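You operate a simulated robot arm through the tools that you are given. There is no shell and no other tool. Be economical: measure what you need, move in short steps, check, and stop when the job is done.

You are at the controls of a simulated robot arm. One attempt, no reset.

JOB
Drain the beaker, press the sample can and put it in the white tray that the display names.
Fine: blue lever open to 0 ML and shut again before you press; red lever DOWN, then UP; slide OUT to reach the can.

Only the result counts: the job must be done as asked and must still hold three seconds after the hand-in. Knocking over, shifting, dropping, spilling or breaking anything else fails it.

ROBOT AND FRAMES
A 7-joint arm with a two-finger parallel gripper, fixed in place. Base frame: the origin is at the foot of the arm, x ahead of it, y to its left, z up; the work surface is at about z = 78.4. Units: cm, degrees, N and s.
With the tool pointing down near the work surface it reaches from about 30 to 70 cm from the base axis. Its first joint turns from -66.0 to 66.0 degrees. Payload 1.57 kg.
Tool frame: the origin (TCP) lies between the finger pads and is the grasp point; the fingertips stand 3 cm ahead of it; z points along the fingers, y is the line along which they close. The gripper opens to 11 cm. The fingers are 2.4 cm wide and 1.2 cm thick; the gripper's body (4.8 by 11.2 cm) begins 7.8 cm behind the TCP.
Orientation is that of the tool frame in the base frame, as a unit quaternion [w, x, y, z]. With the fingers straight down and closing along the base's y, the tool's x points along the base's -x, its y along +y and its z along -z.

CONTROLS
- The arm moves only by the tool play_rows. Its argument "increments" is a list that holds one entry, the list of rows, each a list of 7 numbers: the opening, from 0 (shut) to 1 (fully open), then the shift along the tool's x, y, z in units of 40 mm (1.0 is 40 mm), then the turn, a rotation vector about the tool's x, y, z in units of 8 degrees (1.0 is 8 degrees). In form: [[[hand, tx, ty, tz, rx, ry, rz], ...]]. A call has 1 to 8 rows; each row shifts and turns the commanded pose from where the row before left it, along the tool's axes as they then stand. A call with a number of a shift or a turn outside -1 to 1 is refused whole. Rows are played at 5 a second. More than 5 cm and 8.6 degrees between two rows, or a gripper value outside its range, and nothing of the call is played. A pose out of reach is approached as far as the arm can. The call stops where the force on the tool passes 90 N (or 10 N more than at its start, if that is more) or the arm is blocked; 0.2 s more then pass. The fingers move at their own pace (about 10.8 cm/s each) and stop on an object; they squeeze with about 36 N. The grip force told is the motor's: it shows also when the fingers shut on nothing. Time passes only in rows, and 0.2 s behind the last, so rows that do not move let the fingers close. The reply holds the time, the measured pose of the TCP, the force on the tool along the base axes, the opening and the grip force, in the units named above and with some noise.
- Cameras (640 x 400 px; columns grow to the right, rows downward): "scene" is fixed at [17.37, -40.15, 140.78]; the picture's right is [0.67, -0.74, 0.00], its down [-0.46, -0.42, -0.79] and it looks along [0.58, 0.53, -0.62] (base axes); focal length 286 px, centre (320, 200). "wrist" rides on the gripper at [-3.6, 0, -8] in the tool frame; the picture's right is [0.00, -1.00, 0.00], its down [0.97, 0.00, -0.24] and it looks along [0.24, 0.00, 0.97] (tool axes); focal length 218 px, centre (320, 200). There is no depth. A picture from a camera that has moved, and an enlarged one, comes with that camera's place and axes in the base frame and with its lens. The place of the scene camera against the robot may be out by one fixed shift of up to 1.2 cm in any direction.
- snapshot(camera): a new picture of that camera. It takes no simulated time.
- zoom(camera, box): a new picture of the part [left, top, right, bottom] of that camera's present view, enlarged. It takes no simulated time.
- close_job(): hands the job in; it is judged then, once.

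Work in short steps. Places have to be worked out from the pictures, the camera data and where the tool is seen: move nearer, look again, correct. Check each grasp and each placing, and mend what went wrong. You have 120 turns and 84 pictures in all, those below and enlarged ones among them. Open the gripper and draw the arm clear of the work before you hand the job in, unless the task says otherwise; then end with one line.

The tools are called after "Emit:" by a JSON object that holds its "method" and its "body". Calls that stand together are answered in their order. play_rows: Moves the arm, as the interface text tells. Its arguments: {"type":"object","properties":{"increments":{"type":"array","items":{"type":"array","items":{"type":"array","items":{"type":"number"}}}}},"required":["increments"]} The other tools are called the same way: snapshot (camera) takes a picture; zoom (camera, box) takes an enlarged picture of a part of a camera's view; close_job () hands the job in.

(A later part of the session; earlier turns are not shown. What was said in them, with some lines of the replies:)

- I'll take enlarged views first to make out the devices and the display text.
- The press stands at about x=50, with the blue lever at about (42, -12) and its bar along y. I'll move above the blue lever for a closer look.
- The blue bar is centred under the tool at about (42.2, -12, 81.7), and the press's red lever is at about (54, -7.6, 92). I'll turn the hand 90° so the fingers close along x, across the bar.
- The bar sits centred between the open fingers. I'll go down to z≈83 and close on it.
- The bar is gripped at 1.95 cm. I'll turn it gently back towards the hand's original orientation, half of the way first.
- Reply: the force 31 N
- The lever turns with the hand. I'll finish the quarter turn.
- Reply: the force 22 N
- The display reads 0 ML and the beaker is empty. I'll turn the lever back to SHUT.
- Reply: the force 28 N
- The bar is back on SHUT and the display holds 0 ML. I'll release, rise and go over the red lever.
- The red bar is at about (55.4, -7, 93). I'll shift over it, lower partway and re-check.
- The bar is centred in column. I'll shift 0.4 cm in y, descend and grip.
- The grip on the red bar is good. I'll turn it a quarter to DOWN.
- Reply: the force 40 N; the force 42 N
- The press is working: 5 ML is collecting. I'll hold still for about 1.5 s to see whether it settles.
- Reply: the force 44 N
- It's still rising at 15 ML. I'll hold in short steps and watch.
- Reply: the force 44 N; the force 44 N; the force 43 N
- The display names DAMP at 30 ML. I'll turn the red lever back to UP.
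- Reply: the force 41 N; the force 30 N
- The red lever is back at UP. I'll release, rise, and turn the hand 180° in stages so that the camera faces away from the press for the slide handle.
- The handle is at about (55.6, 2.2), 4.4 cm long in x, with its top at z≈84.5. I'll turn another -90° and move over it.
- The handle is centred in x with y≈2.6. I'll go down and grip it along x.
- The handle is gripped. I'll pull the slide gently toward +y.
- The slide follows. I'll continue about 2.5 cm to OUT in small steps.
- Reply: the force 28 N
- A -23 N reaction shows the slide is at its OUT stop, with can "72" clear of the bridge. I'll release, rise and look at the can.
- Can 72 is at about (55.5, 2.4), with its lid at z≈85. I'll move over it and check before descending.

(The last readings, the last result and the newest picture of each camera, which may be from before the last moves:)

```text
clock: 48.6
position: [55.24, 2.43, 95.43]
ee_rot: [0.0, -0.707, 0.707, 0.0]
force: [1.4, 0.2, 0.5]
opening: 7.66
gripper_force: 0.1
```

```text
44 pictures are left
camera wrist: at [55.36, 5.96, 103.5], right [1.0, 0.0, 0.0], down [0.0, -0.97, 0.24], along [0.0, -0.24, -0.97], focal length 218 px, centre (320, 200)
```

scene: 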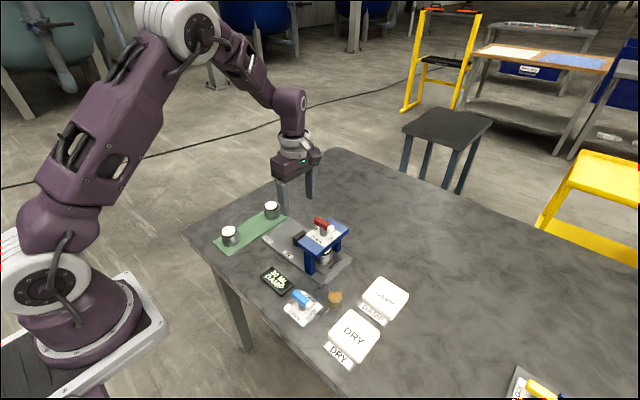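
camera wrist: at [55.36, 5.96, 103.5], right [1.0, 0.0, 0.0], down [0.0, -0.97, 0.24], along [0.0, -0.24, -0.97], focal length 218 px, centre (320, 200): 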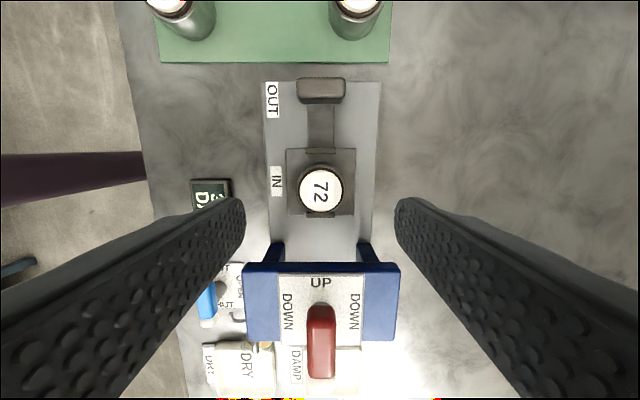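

The lid is centred at y≈2.35. I'll descend and close on the can.

Emit:
{"method": "play_rows", "body": {"increments": [[[0.7, 0.02, -0.03, 0.9, 0, 0, 0], [0.7, 0, 0, 0.9, 0, 0, 0], [0.7, 0, 0, 0.7, 0, 0, 0], [0.7, 0, 0, 0.4, 0, 0, 0], [0.7, 0, 0, 0, 0, 0, 0], [0, 0, 0, 0, 0, 0, 0], [0, 0, 0, 0, 0, 0, 0], [0, 0, 0, 0, 0, 0, 0]]]}}

Emit:
{"method": "snapshot", "body": {"camera": "wrist"}}

Emit:
{"method": "zoom", "body": {"camera": "scene", "box": [220, 180, 380, 310]}}

```text
clock: 50.4
position: [55.54, 2.27, 84.04]
ee_rot: [0.001, 0.707, -0.707, 0.001]
force: [0.0, -0.1, 0.5]
opening: 4.61
gripper_force: 36.1
```

```text
43 pictures are left
camera wrist: at [55.49, 5.88, 92.0], right [1.0, 0.0, 0.0], down [0.0, -0.97, 0.24], along [0.0, -0.24, -0.97], focal length 218 px, centre (320, 200)
```

wrist: 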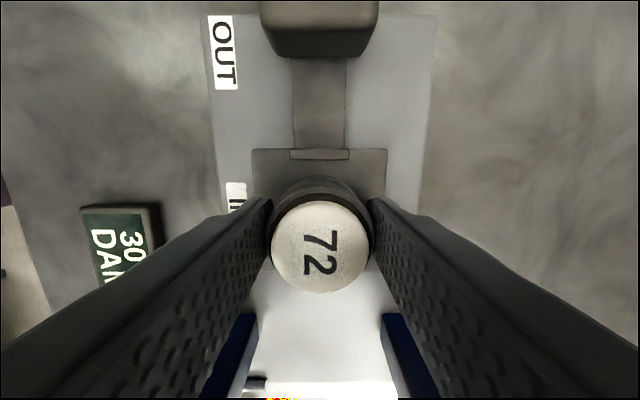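

```text
3.08 times, centred on (300, 245) of scene
camera zoom: at [17.37, -40.15, 140.78], right [0.67, -0.74, 0.0], down [-0.46, -0.42, -0.79], along [0.58, 0.53, -0.62], focal length 881 px, centre (382, 62)
```

zoom: 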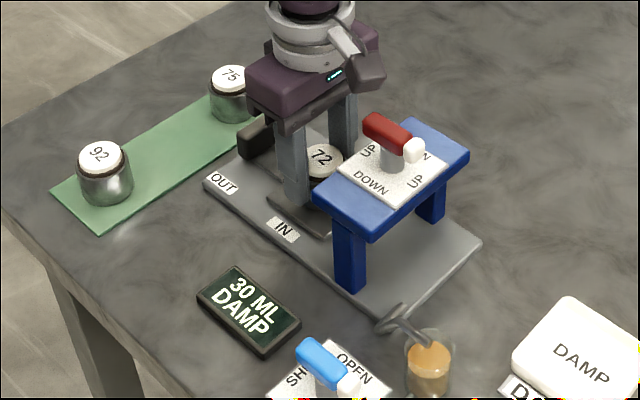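

The can is held at 4.61 cm. I'll lift it straight up.

Emit:
{"method": "play_rows", "body": {"increments": [[[0, 0, 0, -0.3, 0, 0, 0], [0, 0, 0, -0.7, 0, 0, 0], [0, 0, 0, -1, 0, 0, 0], [0, 0, 0, -1, 0, 0, 0], [0, 0, 0, -1, 0, 0, 0], [0, 0, 0, -1, 0, 0, 0], [0, 0, 0, -0.5, 0, 0, 0], [0, 0, 0, 0, 0, 0, 0]]]}}

Emit:
{"method": "snapshot", "body": {"camera": "wrist"}}

Emit:
{"method": "snapshot", "body": {"camera": "scene"}}

```text
clock: 52.2
position: [55.5, 2.46, 106.04]
ee_rot: [0.0, -0.707, 0.707, -0.001]
force: [-0.1, -0.3, -0.8]
opening: 4.63
gripper_force: 35.9
```

```text
41 pictures are left
camera wrist: at [55.57, 5.98, 114.02], right [1.0, 0.0, 0.0], down [0.0, -0.97, 0.24], along [0.0, -0.24, -0.97], focal length 218 px, centre (320, 200)
```

wrist: 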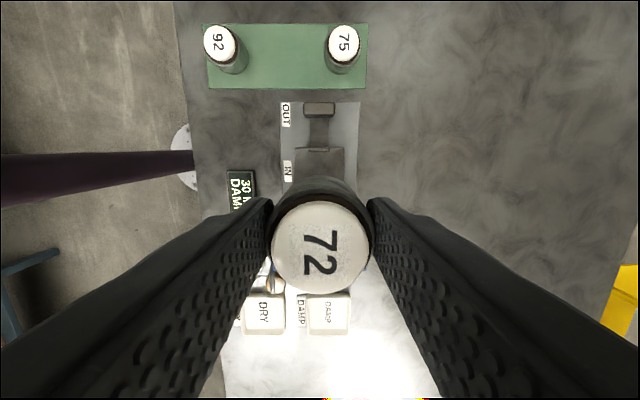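

```text
40 pictures are left
```

scene: 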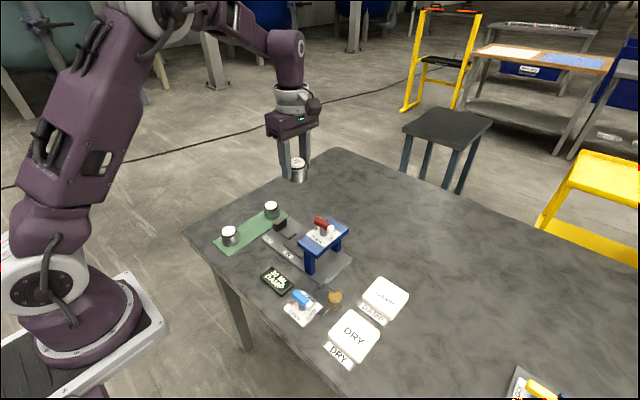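

The can is held clear. I'll carry it to the DAMP tray at about (57.1, -25.3).

Emit:
{"method": "play_rows", "body": {"increments": [[[0, 0.6, -0.05, 0, 0, 0, 0], [0, 0.9, -0.05, 0, 0, 0, 0], [0, 1, -0.06, 0, 0, 0, 0], [0, 1, -0.06, 0, 0, 0, 0], [0, 1, -0.06, 0, 0, 0, 0], [0, 1, -0.06, 0, 0, 0, 0], [0, 0.9, -0.05, 0, 0, 0, 0], [0, 0.53, 0, 0, 0, 0, 0]]]}}

Emit:
{"method": "play_rows", "body": {"increments": [[[0, 0, 0, 0.7, 0, 0, 0], [0, 0, 0, 0.9, 0, 0, 0], [0, 0, 0, 0.7, 0, 0, 0], [0, 0, 0, 0.2, 0, 0, 0], [0, 0, 0, 0, 0, 0, 0]]]}}

Emit:
{"method": "snapshot", "body": {"camera": "wrist"}}

Emit:
{"method": "zoom", "body": {"camera": "scene", "box": [310, 220, 450, 340]}}

```text
clock: 54.0
position: [57.26, -25.36, 105.92]
ee_rot: [0.0, -0.707, 0.707, 0.0]
force: [-0.1, -0.2, -1.6]
opening: 4.61
gripper_force: 35.7
```

```text
clock: 55.2
position: [57.08, -25.44, 95.79]
ee_rot: [0.0, 0.707, -0.707, 0.0]
force: [-0.3, 0.5, -1.0]
opening: 4.61
gripper_force: 35.3
```

```text
39 pictures are left
camera wrist: at [57.12, -21.84, 103.9], right [1.0, 0.0, 0.0], down [0.0, -0.97, 0.24], along [0.0, -0.24, -0.97], focal length 218 px, centre (320, 200)
```

wrist: 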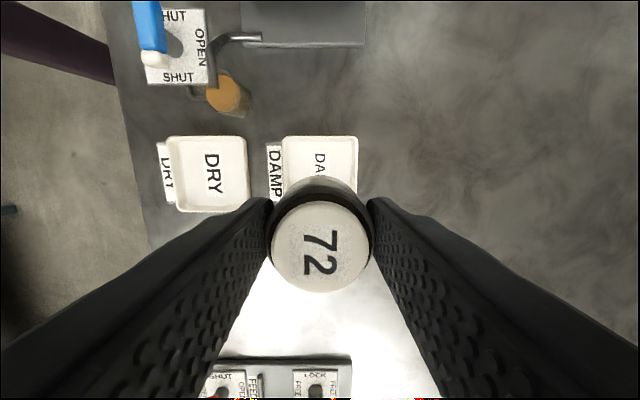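

```text
3.33 times, centred on (380, 280) of scene
camera zoom: at [17.37, -40.15, 140.78], right [0.67, -0.74, 0.0], down [-0.46, -0.42, -0.79], along [0.58, 0.53, -0.62], focal length 954 px, centre (120, -67)
```

zoom: 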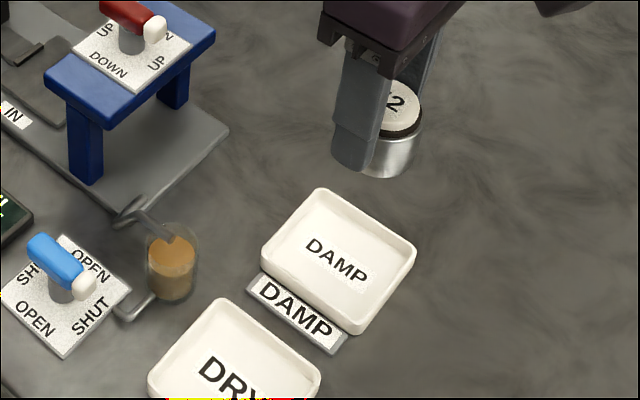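

The can is over the DAMP tray centre. I'll turn the hand 45° so that the fingers open toward the tray's corners, then lower to just above the tray.

Emit:
{"method": "play_rows", "body": {"increments": [[[0, -0.07, 0, 0, 0, 0, 0.9], [0, 0, 0, 0, 0, 0, 0.95], [0, 0, 0, 0, 0, 0, 0.95], [0, 0, 0, 0, 0, 0, 0.95], [0, 0, 0, 0, 0, 0, 0.95], [0, 0, 0, 0, 0, 0, 0.93], [0, 0, 0, 0, 0, 0, 0]]]}}

Emit:
{"method": "play_rows", "body": {"increments": [[[0, 0, 0, 0.8, 0, 0, 0], [0, 0, 0, 0.8, 0, 0, 0], [0, 0, 0, 0.6, 0, 0, 0], [0, 0, 0, 0.3, 0, 0, 0], [0, 0, 0, 0, 0, 0, 0]]]}}

Emit:
{"method": "snapshot", "body": {"camera": "wrist"}}

Emit:
{"method": "zoom", "body": {"camera": "scene", "box": [310, 240, 450, 340]}}

```text
clock: 56.8
position: [57.23, -25.2, 95.91]
ee_rot: [0.001, -0.381, 0.925, 0.0]
force: [-0.3, -0.1, -1.0]
opening: 4.61
gripper_force: 35.9
```

```text
clock: 58.0
position: [57.2, -25.07, 85.87]
ee_rot: [0.0, -0.382, 0.924, 0.0]
force: [-0.3, 0.3, -2.0]
opening: 4.61
gripper_force: 36.2
```

```text
37 pictures are left
camera wrist: at [59.66, -22.6, 93.93], right [0.71, -0.71, 0.0], down [-0.69, -0.69, 0.24], along [-0.17, -0.17, -0.97], focal length 218 px, centre (320, 200)
```

wrist: 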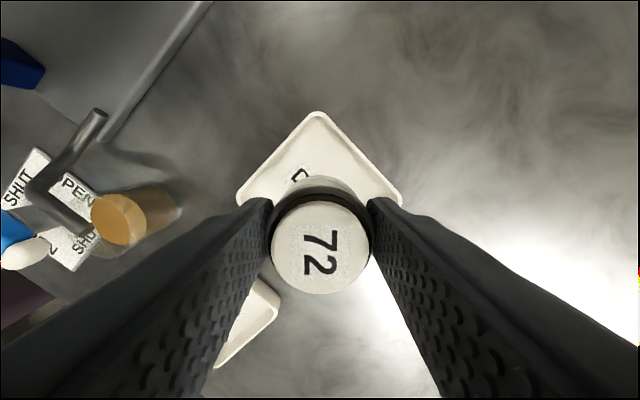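

```text
4.00 times, centred on (380, 290) of scene
camera zoom: at [17.37, -40.15, 140.78], right [0.67, -0.74, 0.0], down [-0.46, -0.42, -0.79], along [0.58, 0.53, -0.62], focal length 1145 px, centre (80, -160)
```

zoom: 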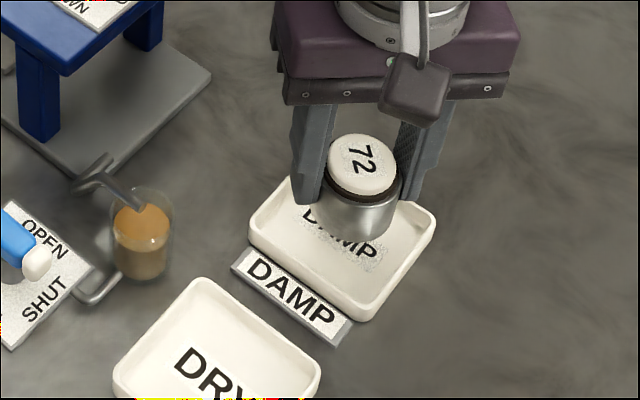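

It's centred over the tray. I'll lower in small steps and watch the force for contact.

Emit:
{"method": "play_rows", "body": {"increments": [[[0, 0, 0, 0.15, 0, 0, 0], [0, 0, 0, 0.15, 0, 0, 0], [0, 0, 0, 0.1, 0, 0, 0], [0, 0, 0, 0.05, 0, 0, 0], [0, 0, 0, 0, 0, 0, 0]]]}}

Emit:
{"method": "zoom", "body": {"camera": "scene", "box": [310, 240, 450, 340]}}

```text
clock: 59.2
position: [57.17, -25.21, 84.1]
ee_rot: [0.0, -0.382, 0.924, -0.001]
force: [-0.8, -0.4, -1.7]
opening: 4.61
gripper_force: 36.1
```

```text
4.00 times, centred on (380, 290) of scene
camera zoom: at [17.37, -40.15, 140.78], right [0.67, -0.74, 0.0], down [-0.46, -0.42, -0.79], along [0.58, 0.53, -0.62], focal length 1145 px, centre (80, -160)
```

zoom: 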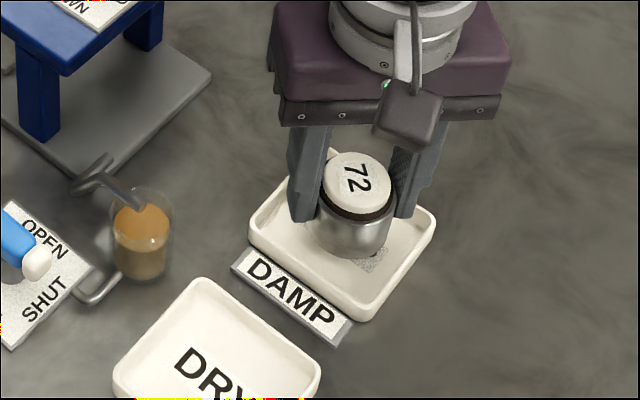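

Close to the tray floor now. I'll continue in 1.2 mm steps.

Emit:
{"method": "play_rows", "body": {"increments": [[[0, 0, 0, 0.04, 0, 0, 0], [0, 0, 0, 0.03, 0, 0, 0], [0, 0, 0, 0.03, 0, 0, 0], [0, 0, 0, 0.03, 0, 0, 0], [0, 0, 0, 0, 0, 0, 0]]]}}

```text
clock: 60.4
position: [57.07, -25.11, 83.53]
ee_rot: [0.0, -0.382, 0.924, 0.0]
force: [0.7, 0.4, -2.2]
opening: 4.59
gripper_force: 36.0
```

Emit:
{"method": "play_rows", "body": {"increments": [[[0, 0, 0, 0.04, 0, 0, 0], [0, 0, 0, 0.03, 0, 0, 0], [0, 0, 0, 0, 0, 0, 0]]]}}

Emit:
{"method": "zoom", "body": {"camera": "scene", "box": [340, 250, 430, 320]}}

```text
clock: 61.2
position: [57.11, -25.08, 83.38]
ee_rot: [0.0, -0.382, 0.924, 0.0]
force: [0.2, -0.2, -1.6]
opening: 4.59
gripper_force: 35.4
```

```text
5.71 times, centred on (385, 285) of scene
camera zoom: at [17.37, -40.15, 140.78], right [0.67, -0.74, 0.0], down [-0.46, -0.42, -0.79], along [0.58, 0.53, -0.62], focal length 1636 px, centre (-51, -286)
```

zoom: 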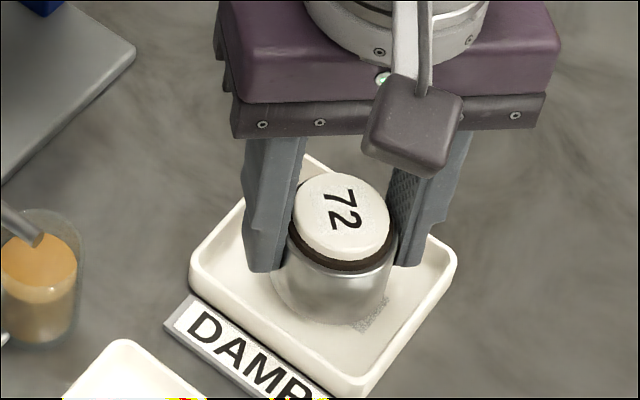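

Still no contact force, so I'll keep lowering in 1 mm steps.

Emit:
{"method": "play_rows", "body": {"increments": [[[0, 0, 0, 0.03, 0, 0, 0], [0, 0, 0, 0.03, 0, 0, 0], [0, 0, 0, 0.03, 0, 0, 0], [0, 0, 0, 0, 0, 0, 0]]]}}

```text
clock: 62.2
position: [57.09, -25.11, 82.91]
ee_rot: [0.0, -0.382, 0.924, 0.0]
force: [0.2, -0.3, -2.1]
opening: 4.62
gripper_force: 36.1
```

Emit:
{"method": "play_rows", "body": {"increments": [[[0, 0, 0, 0.03, 0, 0, 0], [0, 0, 0, 0.03, 0, 0, 0], [0, 0, 0, 0, 0, 0, 0]]]}}

Emit:
{"method": "zoom", "body": {"camera": "scene", "box": [340, 250, 430, 320]}}

```text
clock: 63.0
position: [57.16, -25.12, 82.83]
ee_rot: [0.0, -0.382, 0.924, 0.001]
force: [-0.1, -0.3, -1.9]
opening: 4.62
gripper_force: 36.4
```

```text
5.71 times, centred on (385, 285) of scene
camera zoom: at [17.37, -40.15, 140.78], right [0.67, -0.74, 0.0], down [-0.46, -0.42, -0.79], along [0.58, 0.53, -0.62], focal length 1636 px, centre (-51, -286)
```

zoom: 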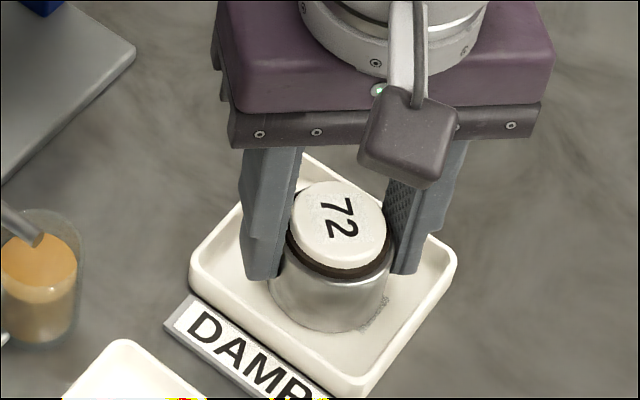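

Emit:
{"method": "play_rows", "body": {"increments": [[[0, 0, 0, 0.03, 0, 0, 0], [0, 0, 0, 0.03, 0, 0, 0], [0, 0, 0, 0, 0, 0, 0]]]}}

```text
clock: 63.8
position: [57.22, -25.1, 82.6]
ee_rot: [0.0, -0.382, 0.924, -0.001]
force: [-1.2, 1.0, 6.5]
opening: 4.58
gripper_force: 36.3
```

The can is touching the tray floor (+8 N change). I'll open just enough to free it and rise straight up.

Emit:
{"method": "play_rows", "body": {"increments": [[[0.48, 0, 0, 0, 0, 0, 0], [0.48, 0, 0, 0, 0, 0, 0], [0.48, 0, 0, -0.3, 0, 0, 0], [0.48, 0, 0, -0.6, 0, 0, 0], [0.5, 0, 0, -1, 0, 0, 0], [0.5, 0, 0, -1, 0, 0, 0], [0.5, 0, 0, -1, 0, 0, 0], [0.5, 0, 0, -1, 0, 0, 0]]]}}

Emit:
{"method": "snapshot", "body": {"camera": "wrist"}}

Emit:
{"method": "zoom", "body": {"camera": "scene", "box": [220, 190, 430, 340]}}

```text
clock: 65.6
position: [57.12, -25.13, 102.12]
ee_rot: [-0.001, -0.382, 0.924, 0.0]
force: [-0.1, -0.5, 0.0]
opening: 5.49
gripper_force: 0.1
```

```text
32 pictures are left
camera wrist: at [59.63, -22.66, 110.19], right [0.71, -0.71, 0.0], down [-0.69, -0.69, 0.24], along [-0.17, -0.17, -0.97], focal length 218 px, centre (320, 200)
```

wrist: 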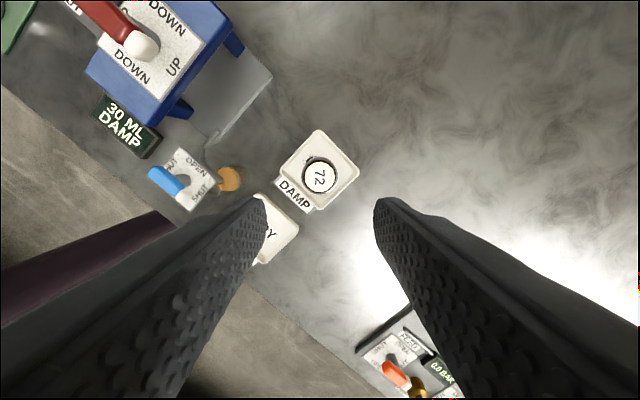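

```text
2.67 times, centred on (325, 265) of scene
camera zoom: at [17.37, -40.14, 140.78], right [0.67, -0.74, 0.0], down [-0.46, -0.42, -0.79], along [0.58, 0.53, -0.62], focal length 764 px, centre (307, 27)
```

zoom: 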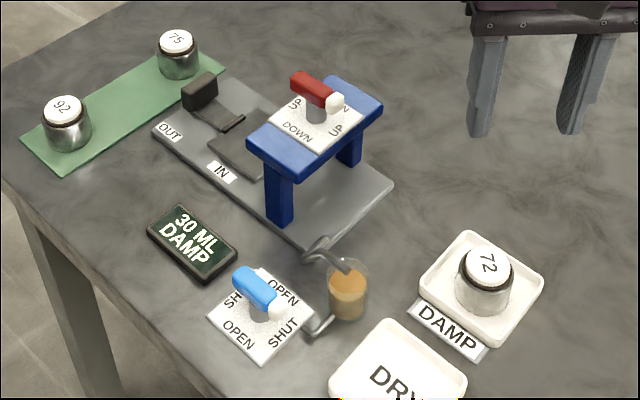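

Can 72 stands upright in the DAMP tray. The blue lever is SHUT, the red lever is UP and the other cans haven't moved. I'll open the gripper fully and draw clear.

Emit:
{"method": "play_rows", "body": {"increments": [[[1, 0, 0, -0.8, 0, 0, 0], [1, 0, 0, -0.8, 0, 0, 0], [1, 0, 0, -0.8, 0, 0, 0], [1, 0, 0, 0, 0, 0, 0], [1, 0, 0, 0, 0, 0, 0]]]}}

Emit:
{"method": "zoom", "body": {"camera": "scene", "box": [200, 180, 430, 350]}}

```text
clock: 66.8
position: [57.19, -25.18, 111.7]
ee_rot: [0.001, -0.382, 0.924, -0.001]
force: [0.3, 0.3, 0.3]
opening: 10.99
gripper_force: 0.1
```

```text
2.35 times, centred on (315, 265) of scene
camera zoom: at [17.37, -40.15, 140.78], right [0.67, -0.74, 0.0], down [-0.46, -0.42, -0.79], along [0.58, 0.53, -0.62], focal length 674 px, centre (332, 47)
```

zoom: 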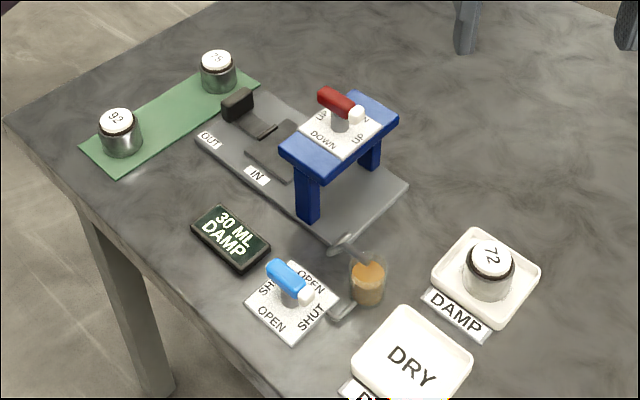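

Everything is stable and the arm is clear, so I'm handing the job in.

Emit:
{"method": "close_job", "body": {}}

```text
The job is handed in.
```

I drained the beaker to 0 ML and shut the blue lever, then pressed the sample can ("72"). The display read DAMP, and the can now stands in the DAMP tray; the pressing left 30 ML in the beaker.
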